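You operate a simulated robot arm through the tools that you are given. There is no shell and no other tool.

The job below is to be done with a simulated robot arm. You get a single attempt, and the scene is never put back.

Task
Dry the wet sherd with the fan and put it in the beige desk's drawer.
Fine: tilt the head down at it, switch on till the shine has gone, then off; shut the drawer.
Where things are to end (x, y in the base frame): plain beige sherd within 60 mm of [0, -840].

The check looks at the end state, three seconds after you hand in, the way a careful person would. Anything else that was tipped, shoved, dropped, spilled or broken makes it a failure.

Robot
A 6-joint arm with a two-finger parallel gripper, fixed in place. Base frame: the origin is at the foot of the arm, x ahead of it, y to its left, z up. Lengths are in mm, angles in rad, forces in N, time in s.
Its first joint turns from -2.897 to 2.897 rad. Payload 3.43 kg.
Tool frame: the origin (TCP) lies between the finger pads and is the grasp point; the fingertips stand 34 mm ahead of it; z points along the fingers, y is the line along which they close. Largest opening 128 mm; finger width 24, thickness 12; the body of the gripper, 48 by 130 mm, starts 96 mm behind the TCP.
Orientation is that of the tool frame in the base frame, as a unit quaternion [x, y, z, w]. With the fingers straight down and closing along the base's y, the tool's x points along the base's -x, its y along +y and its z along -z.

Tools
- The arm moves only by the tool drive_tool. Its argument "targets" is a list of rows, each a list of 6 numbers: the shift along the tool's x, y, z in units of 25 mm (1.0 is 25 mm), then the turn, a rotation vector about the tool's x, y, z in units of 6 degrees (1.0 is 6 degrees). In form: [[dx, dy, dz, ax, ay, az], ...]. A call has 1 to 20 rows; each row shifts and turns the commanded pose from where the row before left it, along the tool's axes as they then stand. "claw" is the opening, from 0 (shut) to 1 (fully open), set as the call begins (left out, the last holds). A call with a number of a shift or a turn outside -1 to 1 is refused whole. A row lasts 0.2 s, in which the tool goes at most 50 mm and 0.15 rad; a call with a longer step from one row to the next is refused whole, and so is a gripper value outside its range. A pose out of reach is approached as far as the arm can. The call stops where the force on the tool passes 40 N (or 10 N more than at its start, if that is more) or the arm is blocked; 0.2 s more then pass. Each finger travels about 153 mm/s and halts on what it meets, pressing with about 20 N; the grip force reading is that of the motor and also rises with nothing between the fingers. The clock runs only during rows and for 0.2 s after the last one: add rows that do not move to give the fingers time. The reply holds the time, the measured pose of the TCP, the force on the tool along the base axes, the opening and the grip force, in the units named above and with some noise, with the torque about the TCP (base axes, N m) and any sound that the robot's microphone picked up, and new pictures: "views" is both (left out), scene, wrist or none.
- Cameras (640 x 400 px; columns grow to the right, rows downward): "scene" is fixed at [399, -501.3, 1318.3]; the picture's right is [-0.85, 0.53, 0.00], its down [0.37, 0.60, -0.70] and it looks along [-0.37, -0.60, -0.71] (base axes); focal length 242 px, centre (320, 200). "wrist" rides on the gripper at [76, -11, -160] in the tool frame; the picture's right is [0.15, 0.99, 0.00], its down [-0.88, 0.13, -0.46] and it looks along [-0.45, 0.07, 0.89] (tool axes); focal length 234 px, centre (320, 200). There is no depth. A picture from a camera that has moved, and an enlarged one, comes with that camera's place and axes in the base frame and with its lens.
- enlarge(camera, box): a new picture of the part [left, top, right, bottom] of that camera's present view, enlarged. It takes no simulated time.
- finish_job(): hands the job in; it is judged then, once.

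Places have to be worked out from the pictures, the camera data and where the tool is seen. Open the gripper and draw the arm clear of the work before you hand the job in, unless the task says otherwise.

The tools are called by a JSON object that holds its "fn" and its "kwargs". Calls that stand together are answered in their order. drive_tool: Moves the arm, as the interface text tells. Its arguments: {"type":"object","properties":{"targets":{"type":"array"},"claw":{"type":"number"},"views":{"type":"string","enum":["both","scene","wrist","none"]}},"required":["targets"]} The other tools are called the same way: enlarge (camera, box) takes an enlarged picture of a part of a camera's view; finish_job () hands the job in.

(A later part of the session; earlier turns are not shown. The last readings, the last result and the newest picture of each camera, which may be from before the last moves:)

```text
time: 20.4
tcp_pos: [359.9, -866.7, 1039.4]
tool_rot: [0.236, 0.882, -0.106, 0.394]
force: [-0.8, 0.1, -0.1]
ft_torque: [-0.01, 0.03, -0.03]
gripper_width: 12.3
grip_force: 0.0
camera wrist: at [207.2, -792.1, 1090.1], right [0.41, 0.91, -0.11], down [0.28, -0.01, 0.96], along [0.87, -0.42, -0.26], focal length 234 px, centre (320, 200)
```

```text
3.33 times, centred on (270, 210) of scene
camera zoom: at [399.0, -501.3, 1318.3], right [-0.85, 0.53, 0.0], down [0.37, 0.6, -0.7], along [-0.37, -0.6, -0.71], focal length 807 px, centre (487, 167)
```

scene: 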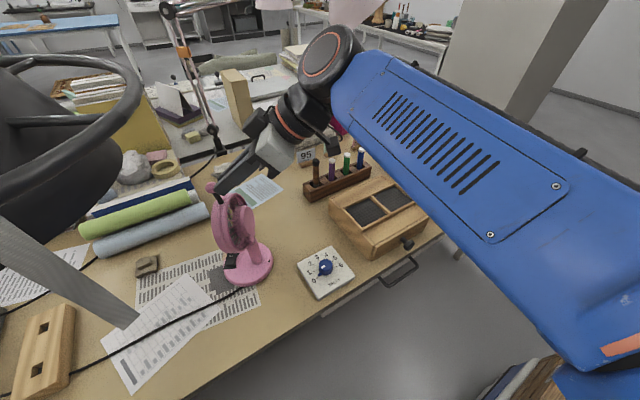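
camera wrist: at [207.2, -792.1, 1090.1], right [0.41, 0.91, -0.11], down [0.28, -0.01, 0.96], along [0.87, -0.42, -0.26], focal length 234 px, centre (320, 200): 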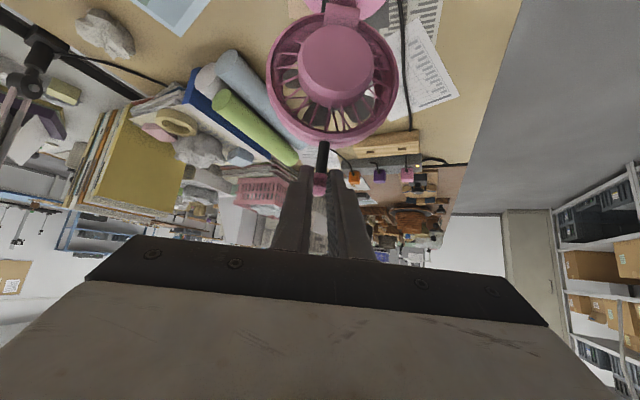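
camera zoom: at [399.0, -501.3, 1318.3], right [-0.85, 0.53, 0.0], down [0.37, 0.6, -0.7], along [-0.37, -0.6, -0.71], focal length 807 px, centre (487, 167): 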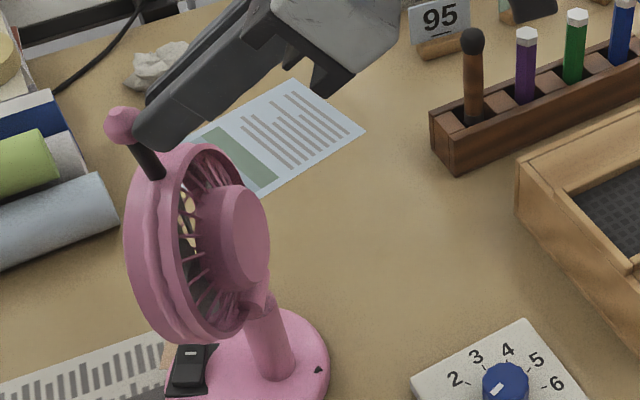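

The head is now roughly 10–15° down and the ball has crept toward the finger edge because the hinge sits lower than I assumed (about z 880). I back off slightly, recentre on the ball, and push about 17° further with the corrected arc.

{"fn": "drive_tool", "kwargs": {"targets": [[0, 0, -0.4, 0, 0, 0], [-0.26, 0, 0, 0, 0, 0], [-0.26, 0, 0, 0, 0, 0], [0, 0, 0.3, 0, 0, 0], [0, 0, 0.24, 0, 0, 0], [-0.13, 0, 0.252, 0, 0, 0], [-0.12, 0, 0.258, 0, 0, 0], [-0.106, 0, 0.264, 0, 0, 0]], "views": "both"}}

{"fn": "enlarge", "kwargs": {"camera": "wrist", "box": [240, 60, 400, 220]}}

{"fn": "enlarge", "kwargs": {"camera": "scene", "box": [210, 150, 330, 270]}}

```text
time: 22.2
tcp_pos: [387.7, -881.8, 1040.6]
tool_rot: [0.237, 0.881, -0.107, 0.394]
force: [-2.3, 1.2, 3.8]
ft_torque: [-0.02, -0.05, 0.0]
gripper_width: 13.2
grip_force: 1.0
camera wrist: at [234.9, -808.0, 1091.4], right [0.41, 0.91, -0.11], down [0.28, -0.01, 0.96], along [0.87, -0.42, -0.26], focal length 234 px, centre (320, 200)
```

scene: 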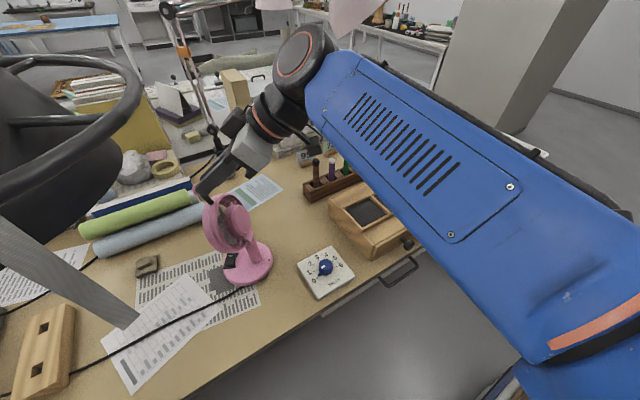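
wrist: 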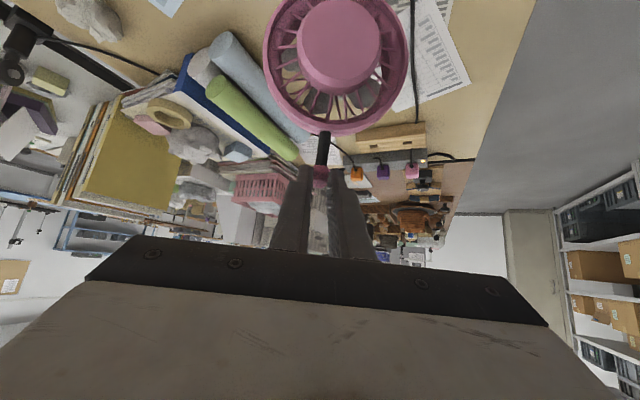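

```text
2.50 times, centred on (320, 140) of wrist
camera zoom: at [234.9, -808.0, 1091.4], right [0.41, 0.91, -0.11], down [0.28, -0.01, 0.96], along [0.87, -0.42, -0.26], focal length 585 px, centre (320, 350)
```

zoom: 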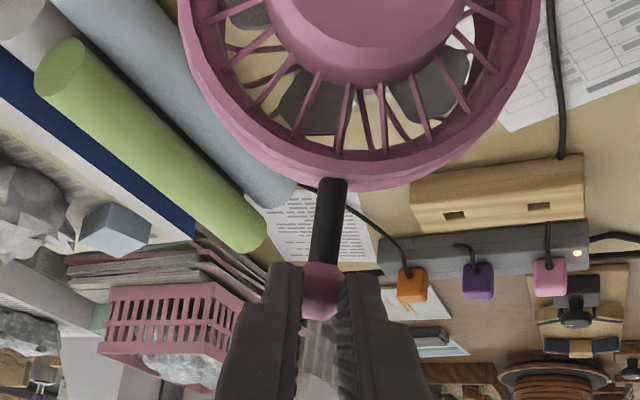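

```text
3.33 times, centred on (270, 210) of scene
camera zoom: at [399.0, -501.3, 1318.3], right [-0.85, 0.53, 0.0], down [0.37, 0.6, -0.7], along [-0.37, -0.6, -0.71], focal length 807 px, centre (487, 167)
```

zoom: 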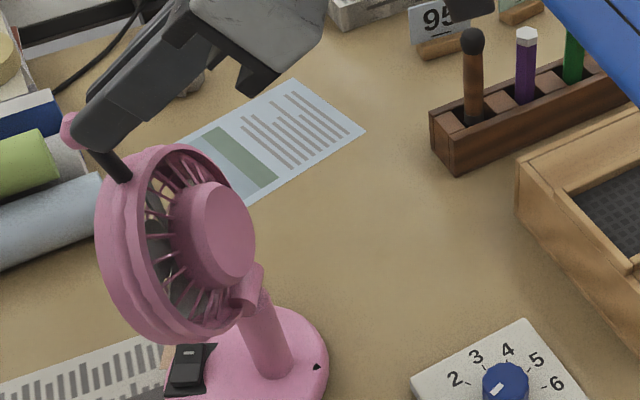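

The hinge is visibly at the neck top (~(364, -870, 863)); the head is now about 20° down and needs roughly 31° to face the sherd. I recentre once more and push the last ~11°.

{"fn": "drive_tool", "kwargs": {"targets": [[0, 0, -0.3, 0, 0, 0], [-0.32, 0, 0, 0, 0, 0], [0, 0, 0.3, 0, 0, 0], [-0.096, 0, 0.3, 0, 0, 0], [-0.081, 0, 0.306, 0, 0, 0], [-0.066, 0, 0.31, 0, 0, 0], [-0.05, 0, 0.312, 0, 0, 0]], "views": "both"}}

{"fn": "enlarge", "kwargs": {"camera": "wrist", "box": [240, 60, 400, 220]}}

{"fn": "enlarge", "kwargs": {"camera": "scene", "box": [130, 150, 290, 290]}}

```text
time: 23.8
tcp_pos: [416.2, -898.6, 1030.6]
tool_rot: [0.236, 0.882, -0.104, 0.394]
force: [-2.6, 1.2, -0.7]
ft_torque: [0.04, 0.03, 0.01]
gripper_width: 12.8
grip_force: 0.5
camera wrist: at [263.6, -824.4, 1081.1], right [0.41, 0.91, -0.11], down [0.28, -0.01, 0.96], along [0.87, -0.42, -0.26], focal length 234 px, centre (320, 200)
```

scene: 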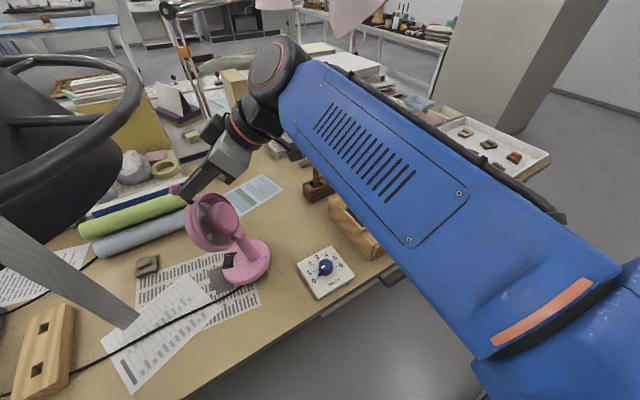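
wrist: 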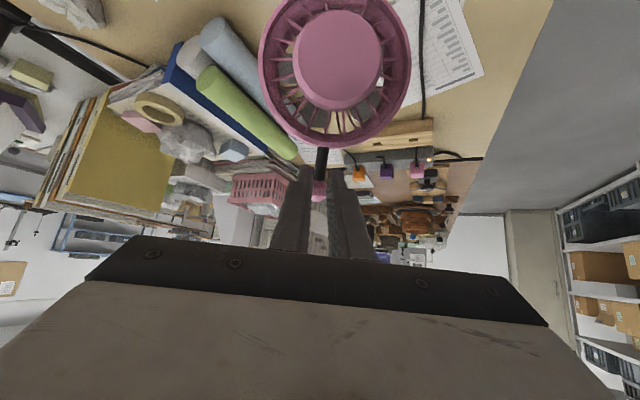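

```text
2.50 times, centred on (320, 140) of wrist
camera zoom: at [263.6, -824.4, 1081.1], right [0.41, 0.91, -0.11], down [0.28, -0.01, 0.96], along [0.87, -0.42, -0.26], focal length 585 px, centre (320, 350)
```

zoom: 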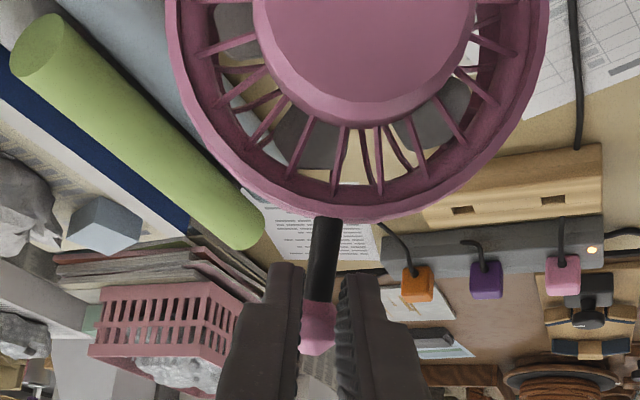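

```text
2.86 times, centred on (210, 220) of scene
camera zoom: at [399.0, -501.3, 1318.3], right [-0.85, 0.53, 0.0], down [0.37, 0.6, -0.7], along [-0.37, -0.6, -0.71], focal length 692 px, centre (634, 143)
```

zoom: 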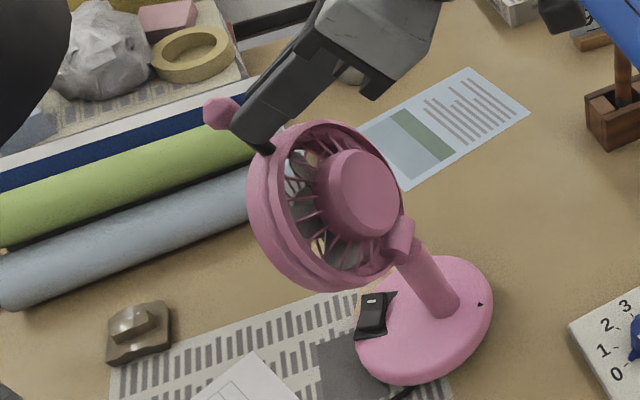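

The ball is staying too high for a pure hinge rotation, and the mark on the fan's base seems displaced a few pixels, so the base may be starting to lift or slide. Before going further I check the base closely.

{"fn": "enlarge", "kwargs": {"camera": "scene", "box": [210, 150, 330, 270]}}

{"fn": "enlarge", "kwargs": {"camera": "scene", "box": [205, 225, 285, 295]}}

{"fn": "enlarge", "kwargs": {"camera": "wrist", "box": [240, 0, 440, 100]}}

```text
3.33 times, centred on (270, 210) of scene
camera zoom: at [399.0, -501.3, 1318.3], right [-0.85, 0.53, 0.0], down [0.37, 0.6, -0.7], along [-0.37, -0.6, -0.71], focal length 807 px, centre (487, 167)
```

zoom: 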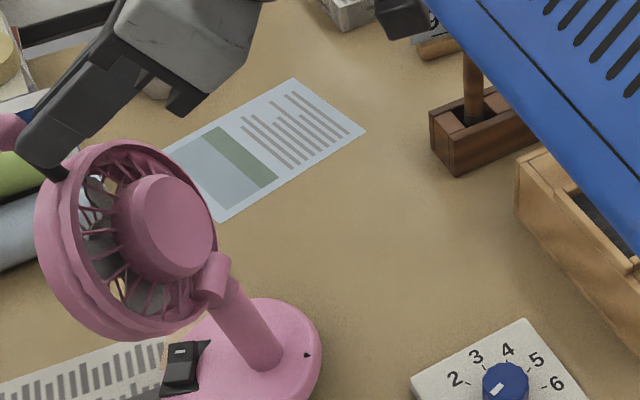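

```text
5.71 times, centred on (245, 260) of scene
camera zoom: at [399.0, -501.3, 1318.3], right [-0.85, 0.53, 0.0], down [0.37, 0.6, -0.7], along [-0.37, -0.6, -0.71], focal length 1384 px, centre (749, -143)
```

zoom: 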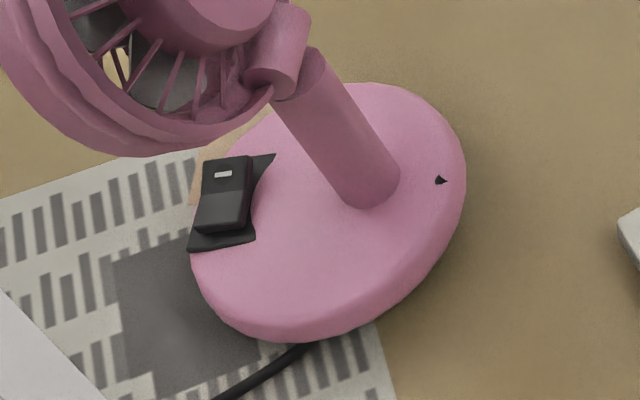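

```text
3.20 times, centred on (340, 50) of wrist
camera zoom: at [263.6, -824.4, 1081.1], right [0.41, 0.91, -0.11], down [0.28, -0.01, 0.96], along [0.87, -0.42, -0.26], focal length 749 px, centre (256, 680)
```

zoom: 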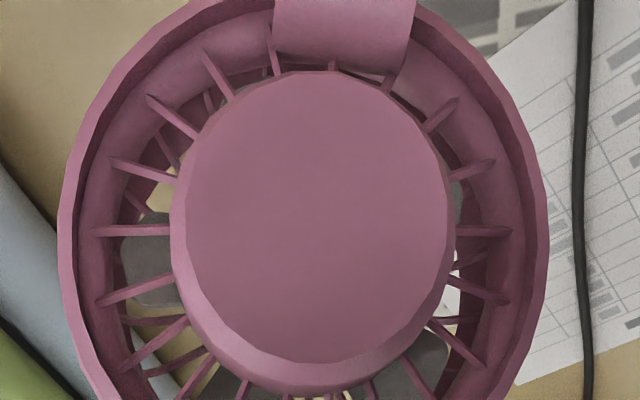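

The fan is tipping: the rear of its base has lifted a little, so the hinge reached its stop during the last push. I retreat horizontally in small steps so the base settles back down gently.

{"fn": "drive_tool", "kwargs": {"targets": [[0.08, 0, -0.09, 0, 0, 0], [0.08, 0, -0.09, 0, 0, 0], [0.08, 0, -0.09, 0, 0, 0], [0.08, 0, -0.09, 0, 0, 0], [0.08, 0, -0.09, 0, 0, 0]], "views": "scene"}}

{"fn": "enlarge", "kwargs": {"camera": "scene", "box": [210, 150, 330, 270]}}

```text
time: 25.0
tcp_pos: [403.8, -891.0, 1031.2]
tool_rot: [0.235, 0.882, -0.105, 0.395]
force: [-2.8, 1.5, 1.2]
ft_torque: [-0.03, -0.02, 0.0]
gripper_width: 13.2
grip_force: 1.0
```

scene: 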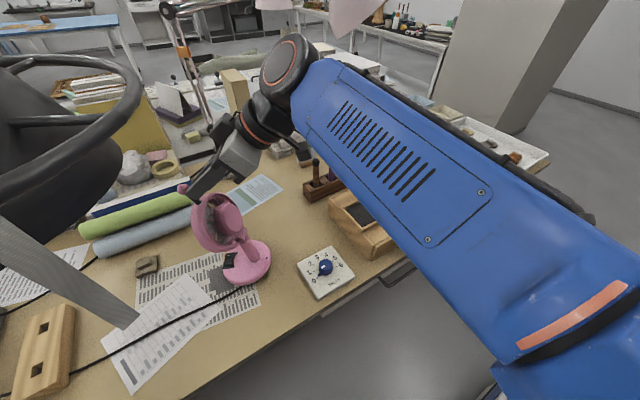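

```text
3.33 times, centred on (270, 210) of scene
camera zoom: at [399.0, -501.3, 1318.3], right [-0.85, 0.53, 0.0], down [0.37, 0.6, -0.7], along [-0.37, -0.6, -0.71], focal length 807 px, centre (487, 167)
```

zoom: 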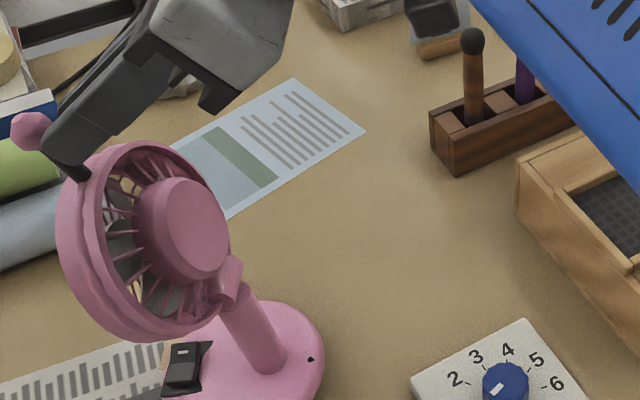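

It is lowering as I retreat; I keep backing off in small steps.

{"fn": "drive_tool", "kwargs": {"targets": [[0.08, 0, -0.09, 0, 0, 0], [0.08, 0, -0.09, 0, 0, 0], [0.08, 0, -0.09, 0, 0, 0], [0.08, 0, -0.09, 0, 0, 0], [0.08, 0, -0.09, 0, 0, 0], [0.08, 0, -0.09, 0, 0, 0]], "views": "scene"}}

{"fn": "enlarge", "kwargs": {"camera": "scene", "box": [210, 150, 330, 270]}}

```text
time: 26.4
tcp_pos: [387.9, -882.7, 1030.1]
tool_rot: [0.236, 0.882, -0.106, 0.395]
force: [-2.3, 2.3, -0.2]
ft_torque: [-0.01, 0.05, 0.01]
gripper_width: 12.4
grip_force: 0.2
```

scene: 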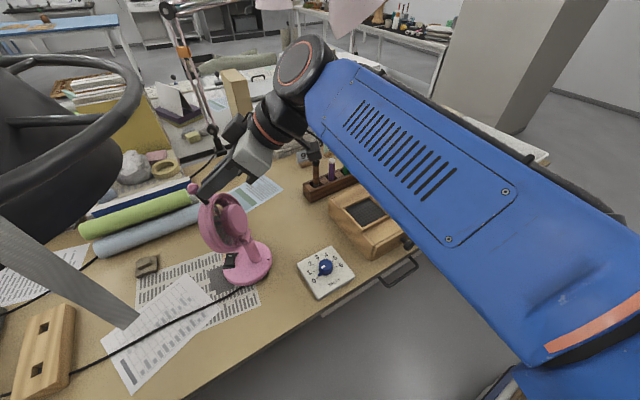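

```text
3.33 times, centred on (270, 210) of scene
camera zoom: at [399.0, -501.3, 1318.3], right [-0.85, 0.53, 0.0], down [0.37, 0.6, -0.7], along [-0.37, -0.6, -0.71], focal length 807 px, centre (487, 167)
```

zoom: 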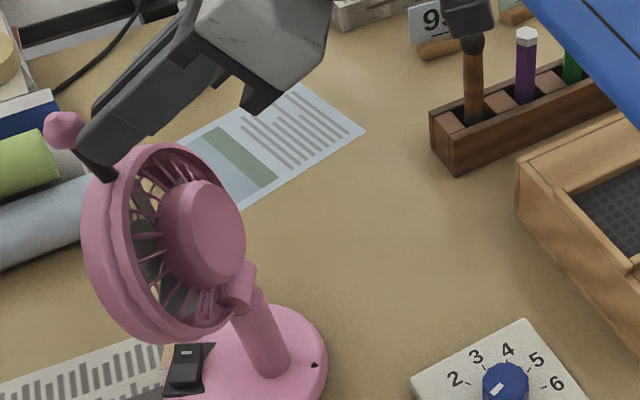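

Almost settled (base mark within a few pixels of its original place). A few more small steps back.

{"fn": "drive_tool", "kwargs": {"targets": [[0.08, 0, -0.09, 0, 0, 0], [0.08, 0, -0.09, 0, 0, 0], [0.08, 0, -0.09, 0, 0, 0], [0.08, 0, -0.09, 0, 0, 0], [0.08, 0, -0.09, 0, 0, 0]], "views": "scene"}}

{"fn": "enlarge", "kwargs": {"camera": "scene", "box": [210, 150, 330, 270]}}

{"fn": "enlarge", "kwargs": {"camera": "scene", "box": [205, 225, 285, 295]}}

```text
time: 27.6
tcp_pos: [375.6, -875.2, 1031.9]
tool_rot: [0.236, 0.882, -0.107, 0.394]
force: [-1.8, 1.2, 0.7]
ft_torque: [0.01, -0.05, -0.02]
gripper_width: 13.1
grip_force: 0.3
```

scene: 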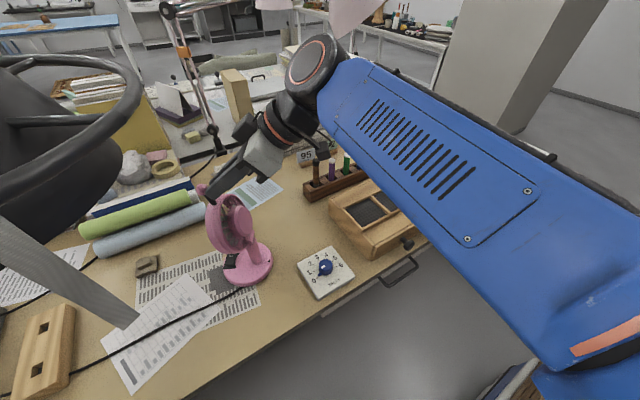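

```text
3.33 times, centred on (270, 210) of scene
camera zoom: at [399.0, -501.3, 1318.3], right [-0.85, 0.53, 0.0], down [0.37, 0.6, -0.7], along [-0.37, -0.6, -0.71], focal length 807 px, centre (487, 167)
```

zoom: 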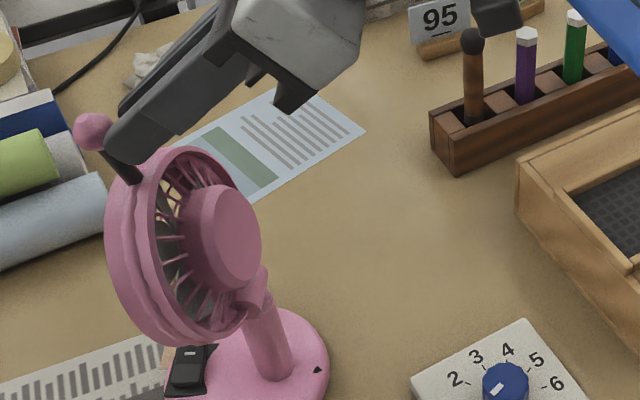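

```text
5.71 times, centred on (245, 260) of scene
camera zoom: at [399.0, -501.3, 1318.3], right [-0.85, 0.53, 0.0], down [0.37, 0.6, -0.7], along [-0.37, -0.6, -0.71], focal length 1384 px, centre (749, -143)
```

zoom: 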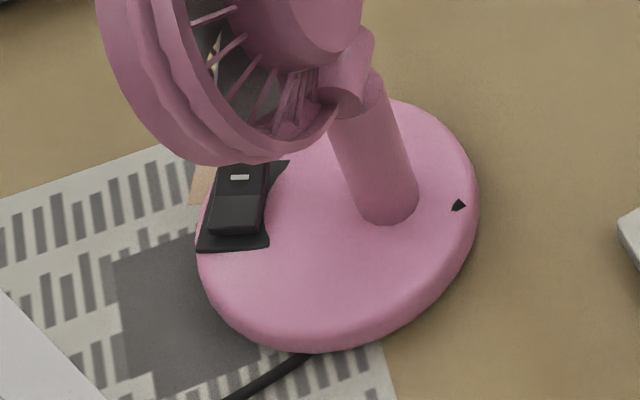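

The base is back at its original spot and flat. The earlier pushes needed almost no force, so the hinge's down-stop is evidently around 20–23°; the wedged ball also dragged the head back a little as I retreated. I push gently back to the stop, open the fingers to free the ball, and check.

{"fn": "drive_tool", "kwargs": {"targets": [[-0.027, 0, 0.07, 0, 0, 0], [-0.027, 0, 0.07, 0, 0, 0], [-0.027, 0, 0.07, 0, 0, 0], [-0.027, 0, 0.07, 0, 0, 0]], "views": "none"}}

{"fn": "enlarge", "kwargs": {"camera": "scene", "box": [210, 150, 330, 270]}}

```text
time: 28.6
tcp_pos: [382.5, -877.9, 1028.0]
tool_rot: [0.237, 0.881, -0.106, 0.395]
force: [-1.6, 1.8, 0.3]
ft_torque: [-0.01, 0.04, -0.01]
gripper_width: 13.0
grip_force: 0.8
```

```text
3.33 times, centred on (270, 210) of scene
camera zoom: at [399.0, -501.3, 1318.3], right [-0.85, 0.53, 0.0], down [0.37, 0.6, -0.7], along [-0.37, -0.6, -0.71], focal length 807 px, centre (487, 167)
```

zoom: 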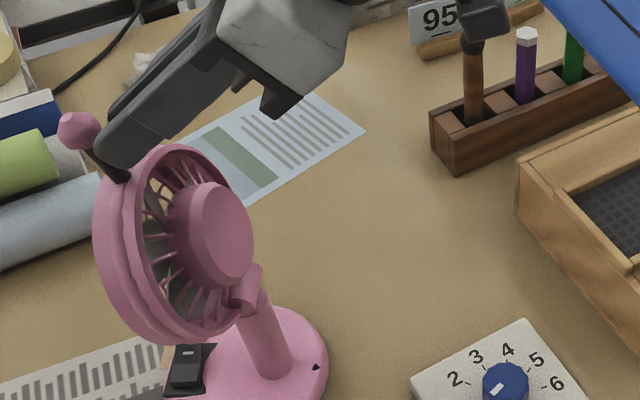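

The head is at its stop (mark moved only ~1 px). I open the fingers to release the ball in place, then look.

{"fn": "drive_tool", "kwargs": {"targets": [[0, 0, 0, 0, 0, 0], [0, 0, 0, 0, 0, 0]], "claw": 0.5, "views": "none"}}

{"fn": "enlarge", "kwargs": {"camera": "scene", "box": [210, 150, 330, 270]}}

{"fn": "enlarge", "kwargs": {"camera": "wrist", "box": [220, 0, 460, 240]}}

```text
time: 29.2
tcp_pos: [381.8, -877.7, 1029.5]
tool_rot: [0.236, 0.882, -0.106, 0.394]
force: [0.3, -0.4, -0.4]
ft_torque: [0.02, 0.0, 0.02]
gripper_width: 64.1
grip_force: 0.1
```

```text
3.33 times, centred on (270, 210) of scene
camera zoom: at [399.0, -501.3, 1318.3], right [-0.85, 0.53, 0.0], down [0.37, 0.6, -0.7], along [-0.37, -0.6, -0.71], focal length 807 px, centre (487, 167)
```

zoom: 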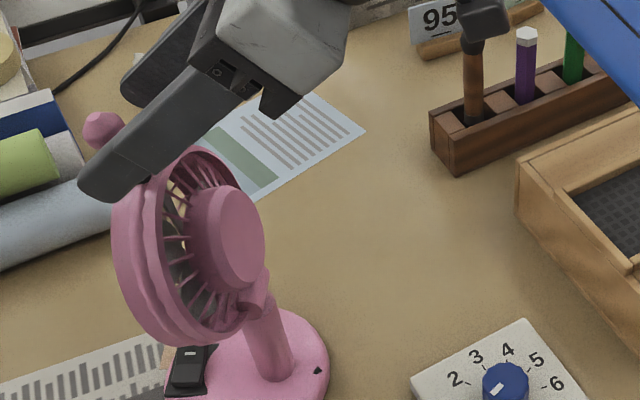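

```text
1.67 times, centred on (340, 120) of wrist
camera zoom: at [228.5, -803.9, 1078.9], right [0.41, 0.91, -0.11], down [0.28, -0.01, 0.96], along [0.87, -0.42, -0.26], focal length 390 px, centre (287, 333)
```

zoom: 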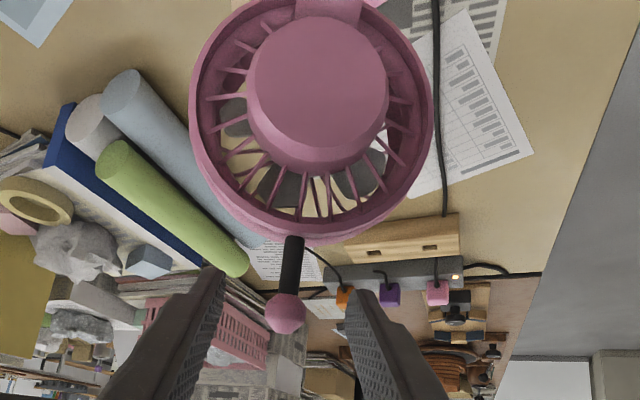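

Released, the base is fully flat again and the head rests a bit less tilted, at its stop. I withdraw along the tool axis to get a clear view and measure the tilt.

{"fn": "drive_tool", "kwargs": {"targets": [[0, 0, -0.8, 0, 0, 0], [0, 0, -0.8, 0, 0, 0], [0, 0, -0.8, 0, 0, 0], [0, 0, -0.8, 0, 0, 0]], "views": "both"}}

{"fn": "enlarge", "kwargs": {"camera": "scene", "box": [205, 165, 305, 285]}}

{"fn": "enlarge", "kwargs": {"camera": "wrist", "box": [240, 0, 420, 200]}}

```text
time: 30.2
tcp_pos: [330.0, -848.1, 1080.9]
tool_rot: [0.236, 0.882, -0.106, 0.394]
force: [0.6, 0.4, -0.1]
ft_torque: [0.03, -0.02, 0.03]
gripper_width: 64.3
grip_force: 0.1
camera wrist: at [176.9, -774.0, 1131.2], right [0.41, 0.91, -0.11], down [0.28, -0.01, 0.96], along [0.87, -0.42, -0.26], focal length 234 px, centre (320, 200)
```

scene: 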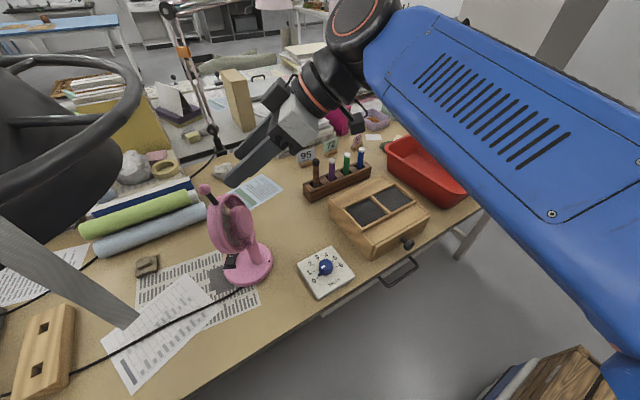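
wrist: 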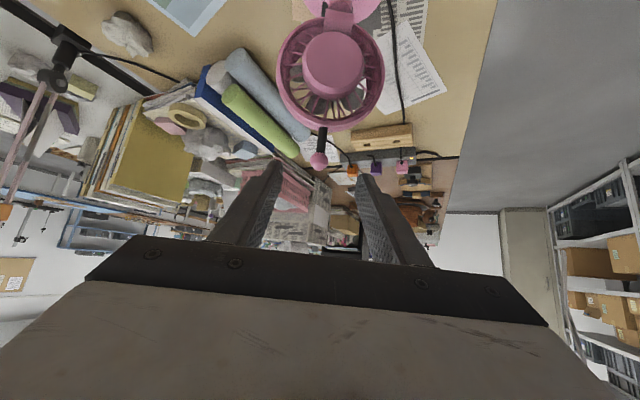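

```text
3.33 times, centred on (255, 225) of scene
camera zoom: at [399.0, -501.3, 1318.3], right [-0.85, 0.53, 0.0], down [0.37, 0.6, -0.7], along [-0.37, -0.6, -0.71], focal length 807 px, centre (537, 117)
```

zoom: 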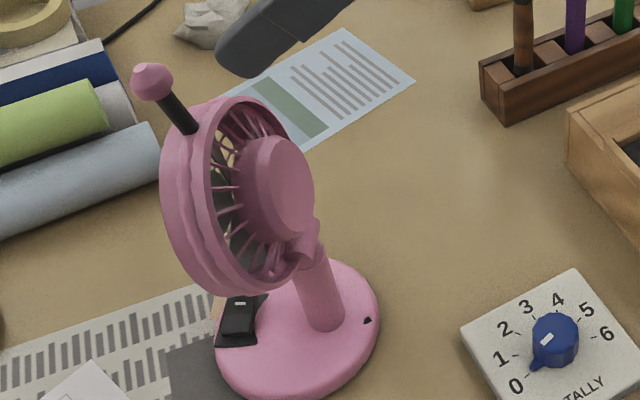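

```text
2.00 times, centred on (330, 100) of wrist
camera zoom: at [176.9, -774.0, 1131.2], right [0.41, 0.91, -0.11], down [0.28, -0.01, 0.96], along [0.87, -0.42, -0.26], focal length 468 px, centre (300, 400)
```

zoom: 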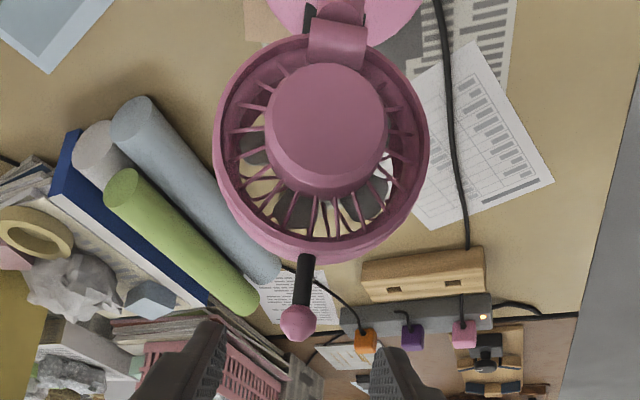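

Comparing neck-to-head angle while tipped and now (24° vs 25°), the hinge is definitely at its lower stop, with the head about 15° down and facing the sherd. Next is the switch, so I zoom in on the rocker and the sherd.

{"fn": "enlarge", "kwargs": {"camera": "scene", "box": [215, 245, 245, 275]}}

{"fn": "enlarge", "kwargs": {"camera": "scene", "box": [130, 245, 170, 285]}}

{"fn": "enlarge", "kwargs": {"camera": "wrist", "box": [280, 0, 420, 2]}}

```text
13.33 times, centred on (230, 260) of scene
camera zoom: at [399.0, -501.3, 1318.3], right [-0.85, 0.53, 0.0], down [0.37, 0.6, -0.7], along [-0.37, -0.6, -0.71], focal length 3228 px, centre (1520, -600)
```

zoom: 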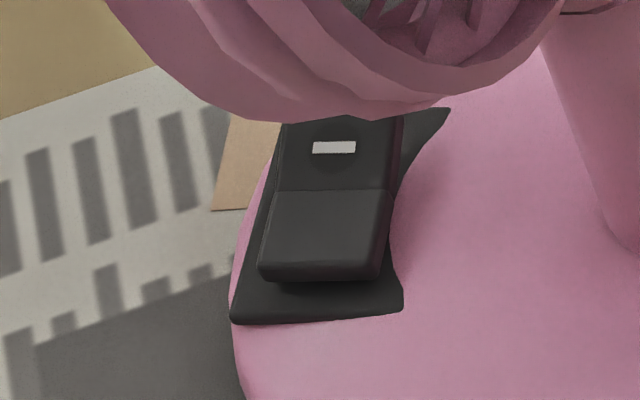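

```text
10.00 times, centred on (150, 265) of scene
camera zoom: at [399.0, -501.3, 1318.3], right [-0.85, 0.53, 0.0], down [0.37, 0.6, -0.7], along [-0.37, -0.6, -0.71], focal length 2421 px, centre (2020, -450)
```

zoom: 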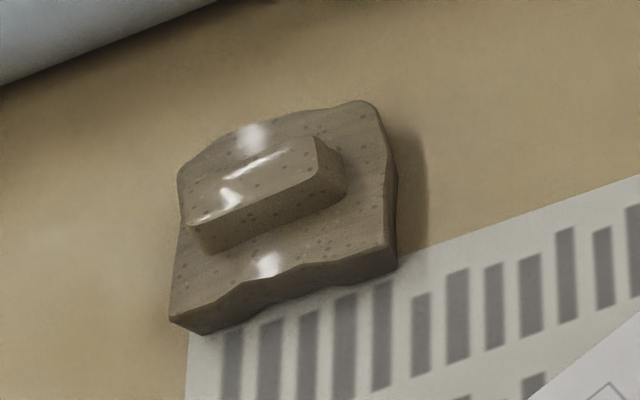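

```text
4.57 times, centred on (350, 1) of wrist
camera zoom: at [176.9, -774.0, 1131.2], right [0.41, 0.91, -0.11], down [0.28, -0.01, 0.96], along [0.87, -0.42, -0.26], focal length 1070 px, centre (183, 1110)
```

zoom: 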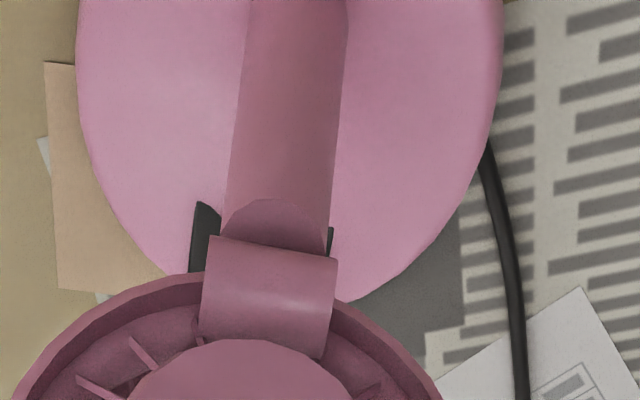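

The near half of the rocker and its position at about (424, -898, ~770) are clear, and the sherd still shines. I'll press the switch from the fan's left side, so first I move the tool back away from the fan and lower.

{"fn": "drive_tool", "kwargs": {"targets": [[0.734, 0.65, 0.157, 0, 0, 0], [0.734, 0.65, 0.157, 0, 0, 0], [0.734, 0.65, 0.157, 0, 0, 0], [0.734, 0.65, 0.157, 0, 0, 0], [0.734, 0.65, 0.157, 0, 0, 0], [0.734, 0.65, 0.157, 0, 0, 0], [0.734, 0.65, 0.157, 0, 0, 0], [0.734, 0.65, 0.157, 0, 0, 0]], "claw": 0, "views": "none"}}

{"fn": "drive_tool", "kwargs": {"targets": [[0, 0, 0, 0.743, 0, 0.669], [0, 0, 0, 0.743, 0, 0.669], [0, 0, 0, 0.743, 0, 0.669], [0, 0, 0, 0.743, 0, 0.669], [0, 0, 0, 0.743, 0, 0.669], [0, 0, 0, 0.743, 0, 0.669], [0, 0, 0, 0.743, 0, 0.669], [0, 0, 0, 0.743, 0, 0.669]], "views": "both"}}

```text
time: 32.0
tcp_pos: [329.1, -698.9, 952.9]
tool_rot: [0.237, 0.882, -0.106, 0.394]
force: [-0.2, -0.3, -0.8]
ft_torque: [-0.03, -0.01, -0.01]
gripper_width: 0.0
grip_force: 20.7
```

```text
time: 33.8
tcp_pos: [330.8, -699.5, 950.9]
tool_rot: [0.575, 0.709, -0.258, 0.318]
force: [0.0, 0.1, -0.9]
ft_torque: [-0.03, 0.0, -0.02]
gripper_width: 0.0
grip_force: 20.2
camera wrist: at [283.2, -536.2, 1002.1], right [0.95, 0.3, -0.11], down [0.18, -0.22, 0.96], along [0.27, -0.93, -0.26], focal length 234 px, centre (320, 200)
```

scene: 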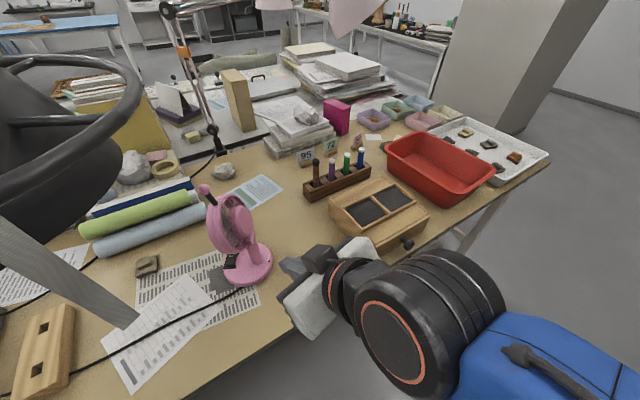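
wrist: 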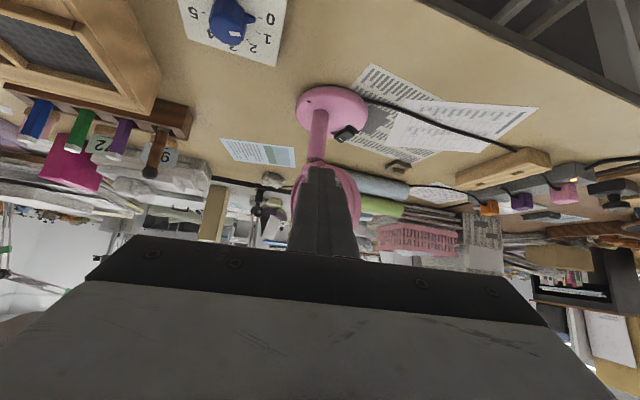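

The rocker is visible from this side; I enlarge it to see which half is raised.

{"fn": "enlarge", "kwargs": {"camera": "wrist", "box": [325, 115, 375, 150]}}

{"fn": "enlarge", "kwargs": {"camera": "wrist", "box": [280, 70, 430, 200]}}

```text
11.43 times, centred on (350, 132) of wrist
camera zoom: at [283.2, -536.2, 1002.1], right [0.95, 0.3, -0.11], down [0.18, -0.22, 0.96], along [0.27, -0.93, -0.26], focal length 2676 px, centre (-23, 971)
```

zoom: 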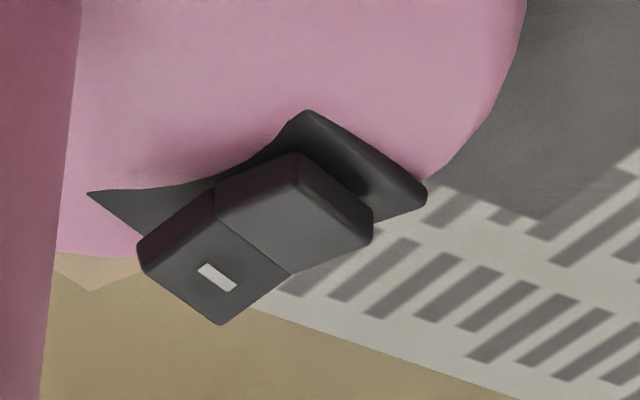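

```text
3.08 times, centred on (355, 135) of wrist
camera zoom: at [283.2, -536.2, 1002.1], right [0.95, 0.3, -0.11], down [0.18, -0.22, 0.96], along [0.27, -0.93, -0.26], focal length 720 px, centre (212, 400)
```

zoom: 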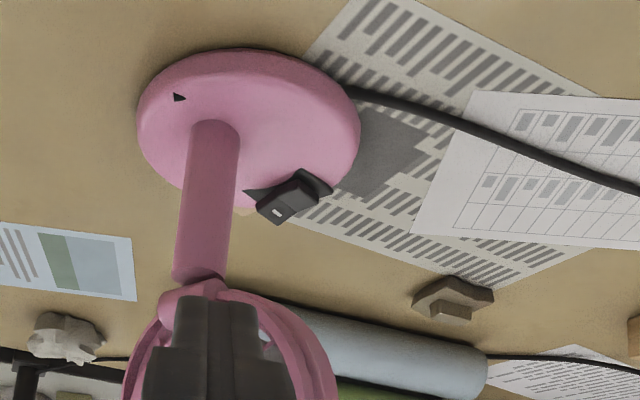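

The marked half of the rocker stands up and the unmarked half is down, so the switch is off and I must press the marked (far) half. To clear the fan head I'll come in low from the fan's left, so I turn the tool to azimuth -120° and tilt it to 60°.

{"fn": "drive_tool", "kwargs": {"targets": [[0, 0, 0, 0.743, 0, 0.669], [0, 0, 0, 0.743, 0, 0.669], [0, 0, 0, 0.743, 0, 0.669], [0, 0, 0, 0.743, 0, 0.669], [0, 0, 0, 0.743, 0, 0.669], [0, 0, 0, 0.743, 0, 0.669], [0, 0, 0, 0.743, 0, 0.669], [0, 0, 0, 0, -1, 0], [0, 0, 0, 0, -1, 0]], "views": "both"}}

{"fn": "enlarge", "kwargs": {"camera": "scene", "box": [638, 0, 640, 400]}}

```text
time: 35.8
tcp_pos: [329.9, -700.5, 950.9]
tool_rot: [0.749, 0.433, -0.434, 0.252]
force: [0.7, -0.7, 0.9]
ft_torque: [0.01, -0.02, -0.03]
gripper_width: 0.0
grip_force: 20.5
camera wrist: at [407.7, -541.7, 965.4], right [0.89, -0.43, -0.12], down [0.09, -0.1, 0.99], along [-0.44, -0.9, -0.05], focal length 234 px, centre (320, 200)
```

scene: 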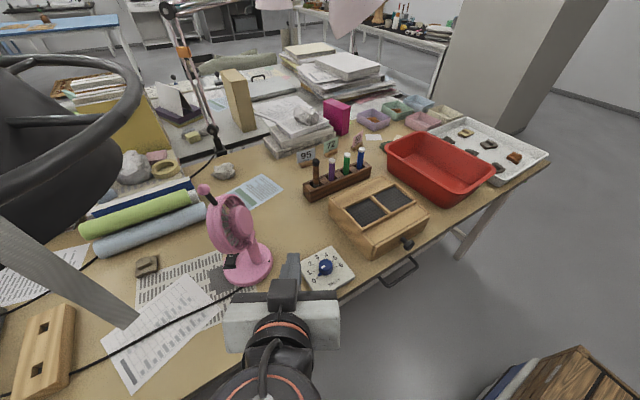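
wrist: 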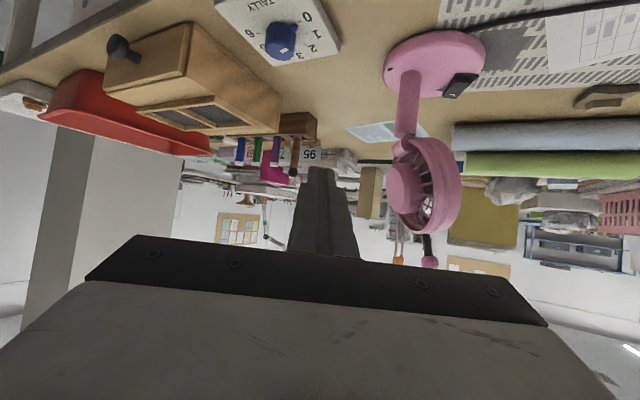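

```text
1.00 times, centred on (639, 200) of scene (not enlarged: the box is as wide or as high as the picture)
camera zoom: at [399.0, -501.3, 1318.3], right [-0.85, 0.53, 0.0], down [0.37, 0.6, -0.7], along [-0.37, -0.6, -0.71], focal length 242 px, centre (1, 200)
```

zoom: 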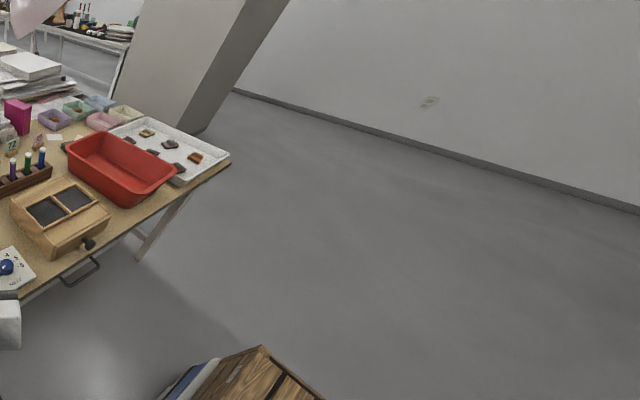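

This side-on wrist view is ideal for measuring the head's tilt and the rocker; I enlarge it.

{"fn": "enlarge", "kwargs": {"camera": "wrist", "box": [370, 20, 500, 280]}}

{"fn": "enlarge", "kwargs": {"camera": "wrist", "box": [435, 60, 495, 105]}}

{"fn": "enlarge", "kwargs": {"camera": "wrist", "box": [380, 20, 640, 180]}}

```text
1.54 times, centred on (435, 150) of wrist
camera zoom: at [407.7, -541.7, 965.4], right [0.89, -0.43, -0.12], down [0.09, -0.1, 0.99], along [-0.44, -0.9, -0.05], focal length 360 px, centre (143, 277)
```

zoom: 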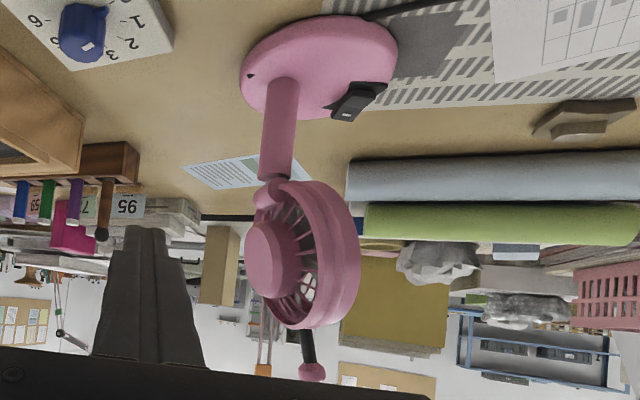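

```text
8.89 times, centred on (465, 82) of wrist
camera zoom: at [407.7, -541.7, 965.4], right [0.89, -0.43, -0.12], down [0.09, -0.1, 0.99], along [-0.44, -0.9, -0.05], focal length 2082 px, centre (-969, 1244)
```

zoom: 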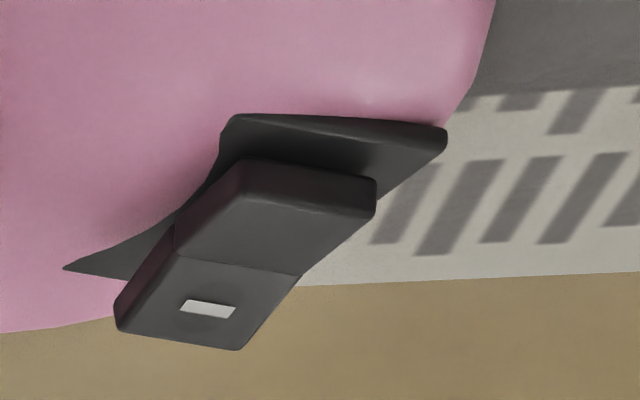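

```text
2.46 times, centred on (510, 100) of wrist
camera zoom: at [407.7, -541.7, 965.4], right [0.89, -0.43, -0.12], down [0.09, -0.1, 0.99], along [-0.44, -0.9, -0.05], focal length 576 px, centre (-148, 446)
```

zoom: 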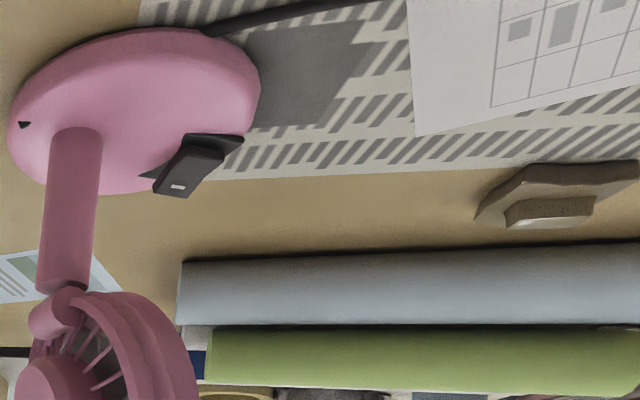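

I now have a precise fix: rocker pivot at (419, -901, 775), its marked half rising to about (411, -915, 781). I turn slightly to azimuth -110° and move to a spot on the fan's left, about 120 mm short of the switch, staying below the strap.

{"fn": "drive_tool", "kwargs": {"targets": [[0, 0, 0, -0.723, 0, -0.414], [0, 0, 0, -0.723, 0, -0.414], [0.445, 0.827, -0.09, 0, 0, 0], [0.445, 0.827, -0.09, 0, 0, 0], [0.445, 0.827, -0.09, 0, 0, 0], [0.445, 0.827, -0.09, 0, 0, 0], [0.445, 0.827, -0.09, 0, 0, 0], [0.445, 0.827, -0.09, 0, 0, 0], [0.158, 0.263, 0.927, 0, 0, 0], [0.158, 0.263, 0.927, 0, 0, 0], [0.158, 0.263, 0.927, 0, 0, 0], [0.158, 0.263, 0.927, 0, 0, 0]], "views": "both"}}

{"fn": "enlarge", "kwargs": {"camera": "wrist", "box": [200, 0, 440, 200]}}

{"fn": "enlarge", "kwargs": {"camera": "scene", "box": [180, 200, 300, 320]}}

```text
time: 38.4
tcp_pos: [461.7, -776.9, 842.6]
tool_rot: [0.709, 0.496, -0.409, 0.289]
force: [-0.7, 0.9, 0.1]
ft_torque: [0.02, -0.01, 0.03]
gripper_width: 0.0
grip_force: 19.4
camera wrist: at [510.8, -608.4, 856.2], right [0.96, -0.27, -0.12], down [0.1, -0.08, 0.99], along [-0.28, -0.96, -0.05], focal length 234 px, centre (320, 200)
```

scene: 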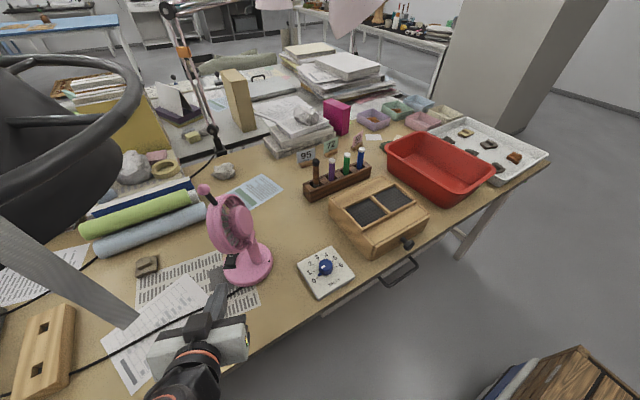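
wrist: 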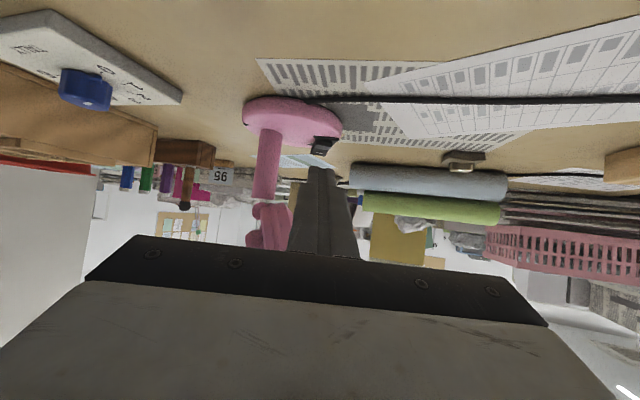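

```text
2.00 times, centred on (320, 100) of wrist
camera zoom: at [510.8, -608.4, 856.2], right [0.96, -0.27, -0.12], down [0.1, -0.08, 0.99], along [-0.28, -0.96, -0.05], focal length 468 px, centre (320, 400)
```

zoom: 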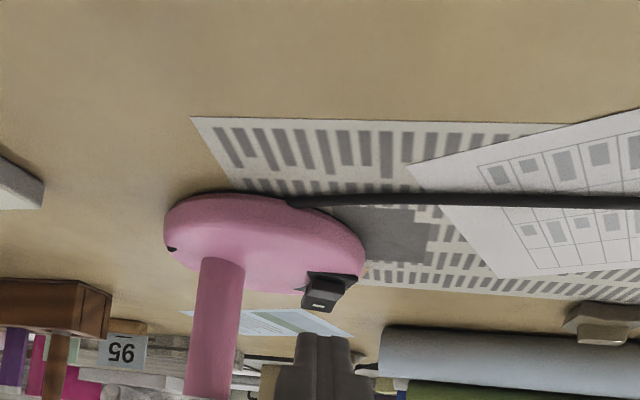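

```text
3.33 times, centred on (240, 260) of scene
camera zoom: at [399.0, -501.3, 1318.3], right [-0.85, 0.53, 0.0], down [0.37, 0.6, -0.7], along [-0.37, -0.6, -0.71], focal length 807 px, centre (587, 0)
```

zoom: 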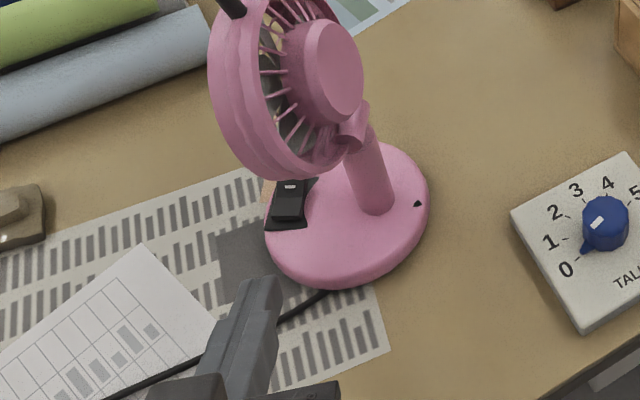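

The tool is lined up on the fan's left with clear space under the head. I slide in until the tips sit about 28 mm above the marked half of the rocker.

{"fn": "drive_tool", "kwargs": {"targets": [[-0.356, 0, 0.723, 0, 0, 0], [-0.356, 0, 0.723, 0, 0, 0], [-0.356, 0, 0.723, 0, 0, 0], [-0.356, 0, 0.723, 0, 0, 0], [-0.356, 0, 0.723, 0, 0, 0], [-0.356, 0, 0.723, 0, 0, 0]], "views": "both"}}

{"fn": "enlarge", "kwargs": {"camera": "wrist", "box": [260, 80, 380, 200]}}

{"fn": "enlarge", "kwargs": {"camera": "scene", "box": [200, 220, 270, 290]}}

```text
time: 39.8
tcp_pos: [419.4, -893.7, 832.4]
tool_rot: [0.709, 0.497, -0.41, 0.289]
force: [3.5, 1.1, -3.5]
ft_torque: [-0.2, 0.11, -0.14]
gripper_width: 0.0
grip_force: 19.6
camera wrist: at [468.7, -723.3, 846.5], right [0.95, -0.27, -0.13], down [0.11, -0.09, 0.99], along [-0.28, -0.96, -0.05], focal length 234 px, centre (320, 200)
```

scene: 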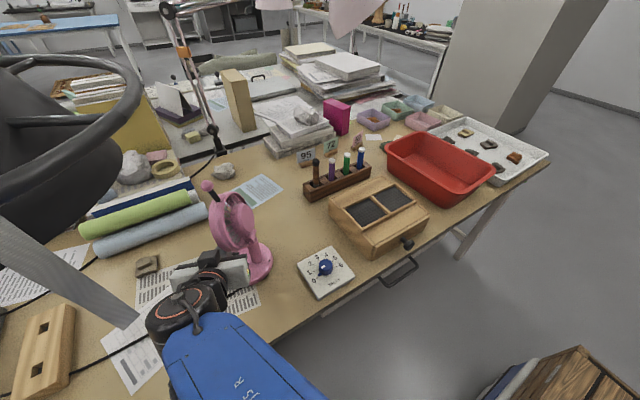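
wrist: 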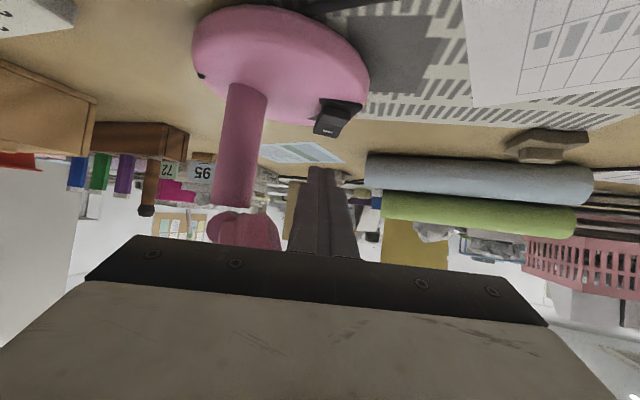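

```text
3.33 times, centred on (320, 140) of wrist
camera zoom: at [468.7, -723.3, 846.5], right [0.95, -0.27, -0.13], down [0.11, -0.09, 0.99], along [-0.28, -0.96, -0.05], focal length 781 px, centre (320, 400)
```

zoom: 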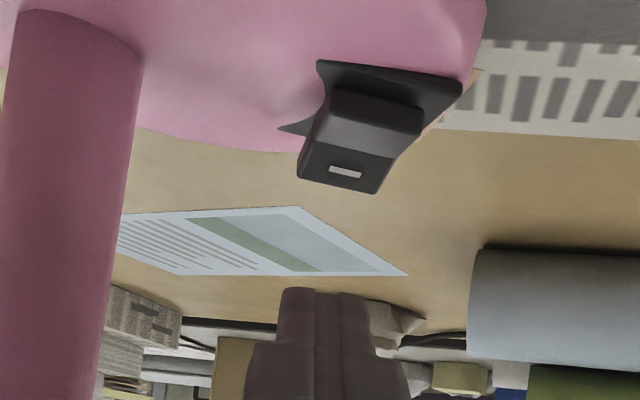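

```text
5.71 times, centred on (235, 255) of scene
camera zoom: at [399.0, -501.3, 1318.3], right [-0.85, 0.53, 0.0], down [0.37, 0.6, -0.7], along [-0.37, -0.6, -0.71], focal length 1384 px, centre (806, -114)
```

zoom: 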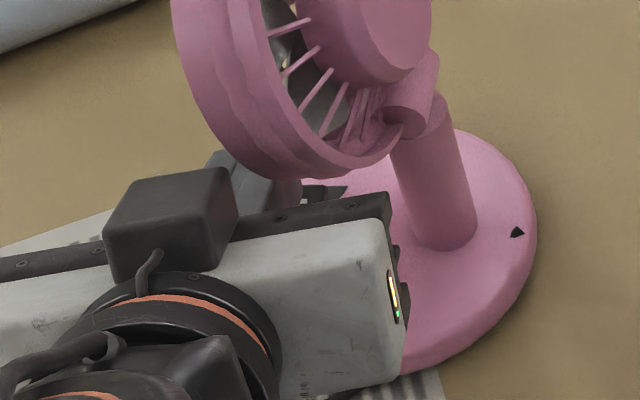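

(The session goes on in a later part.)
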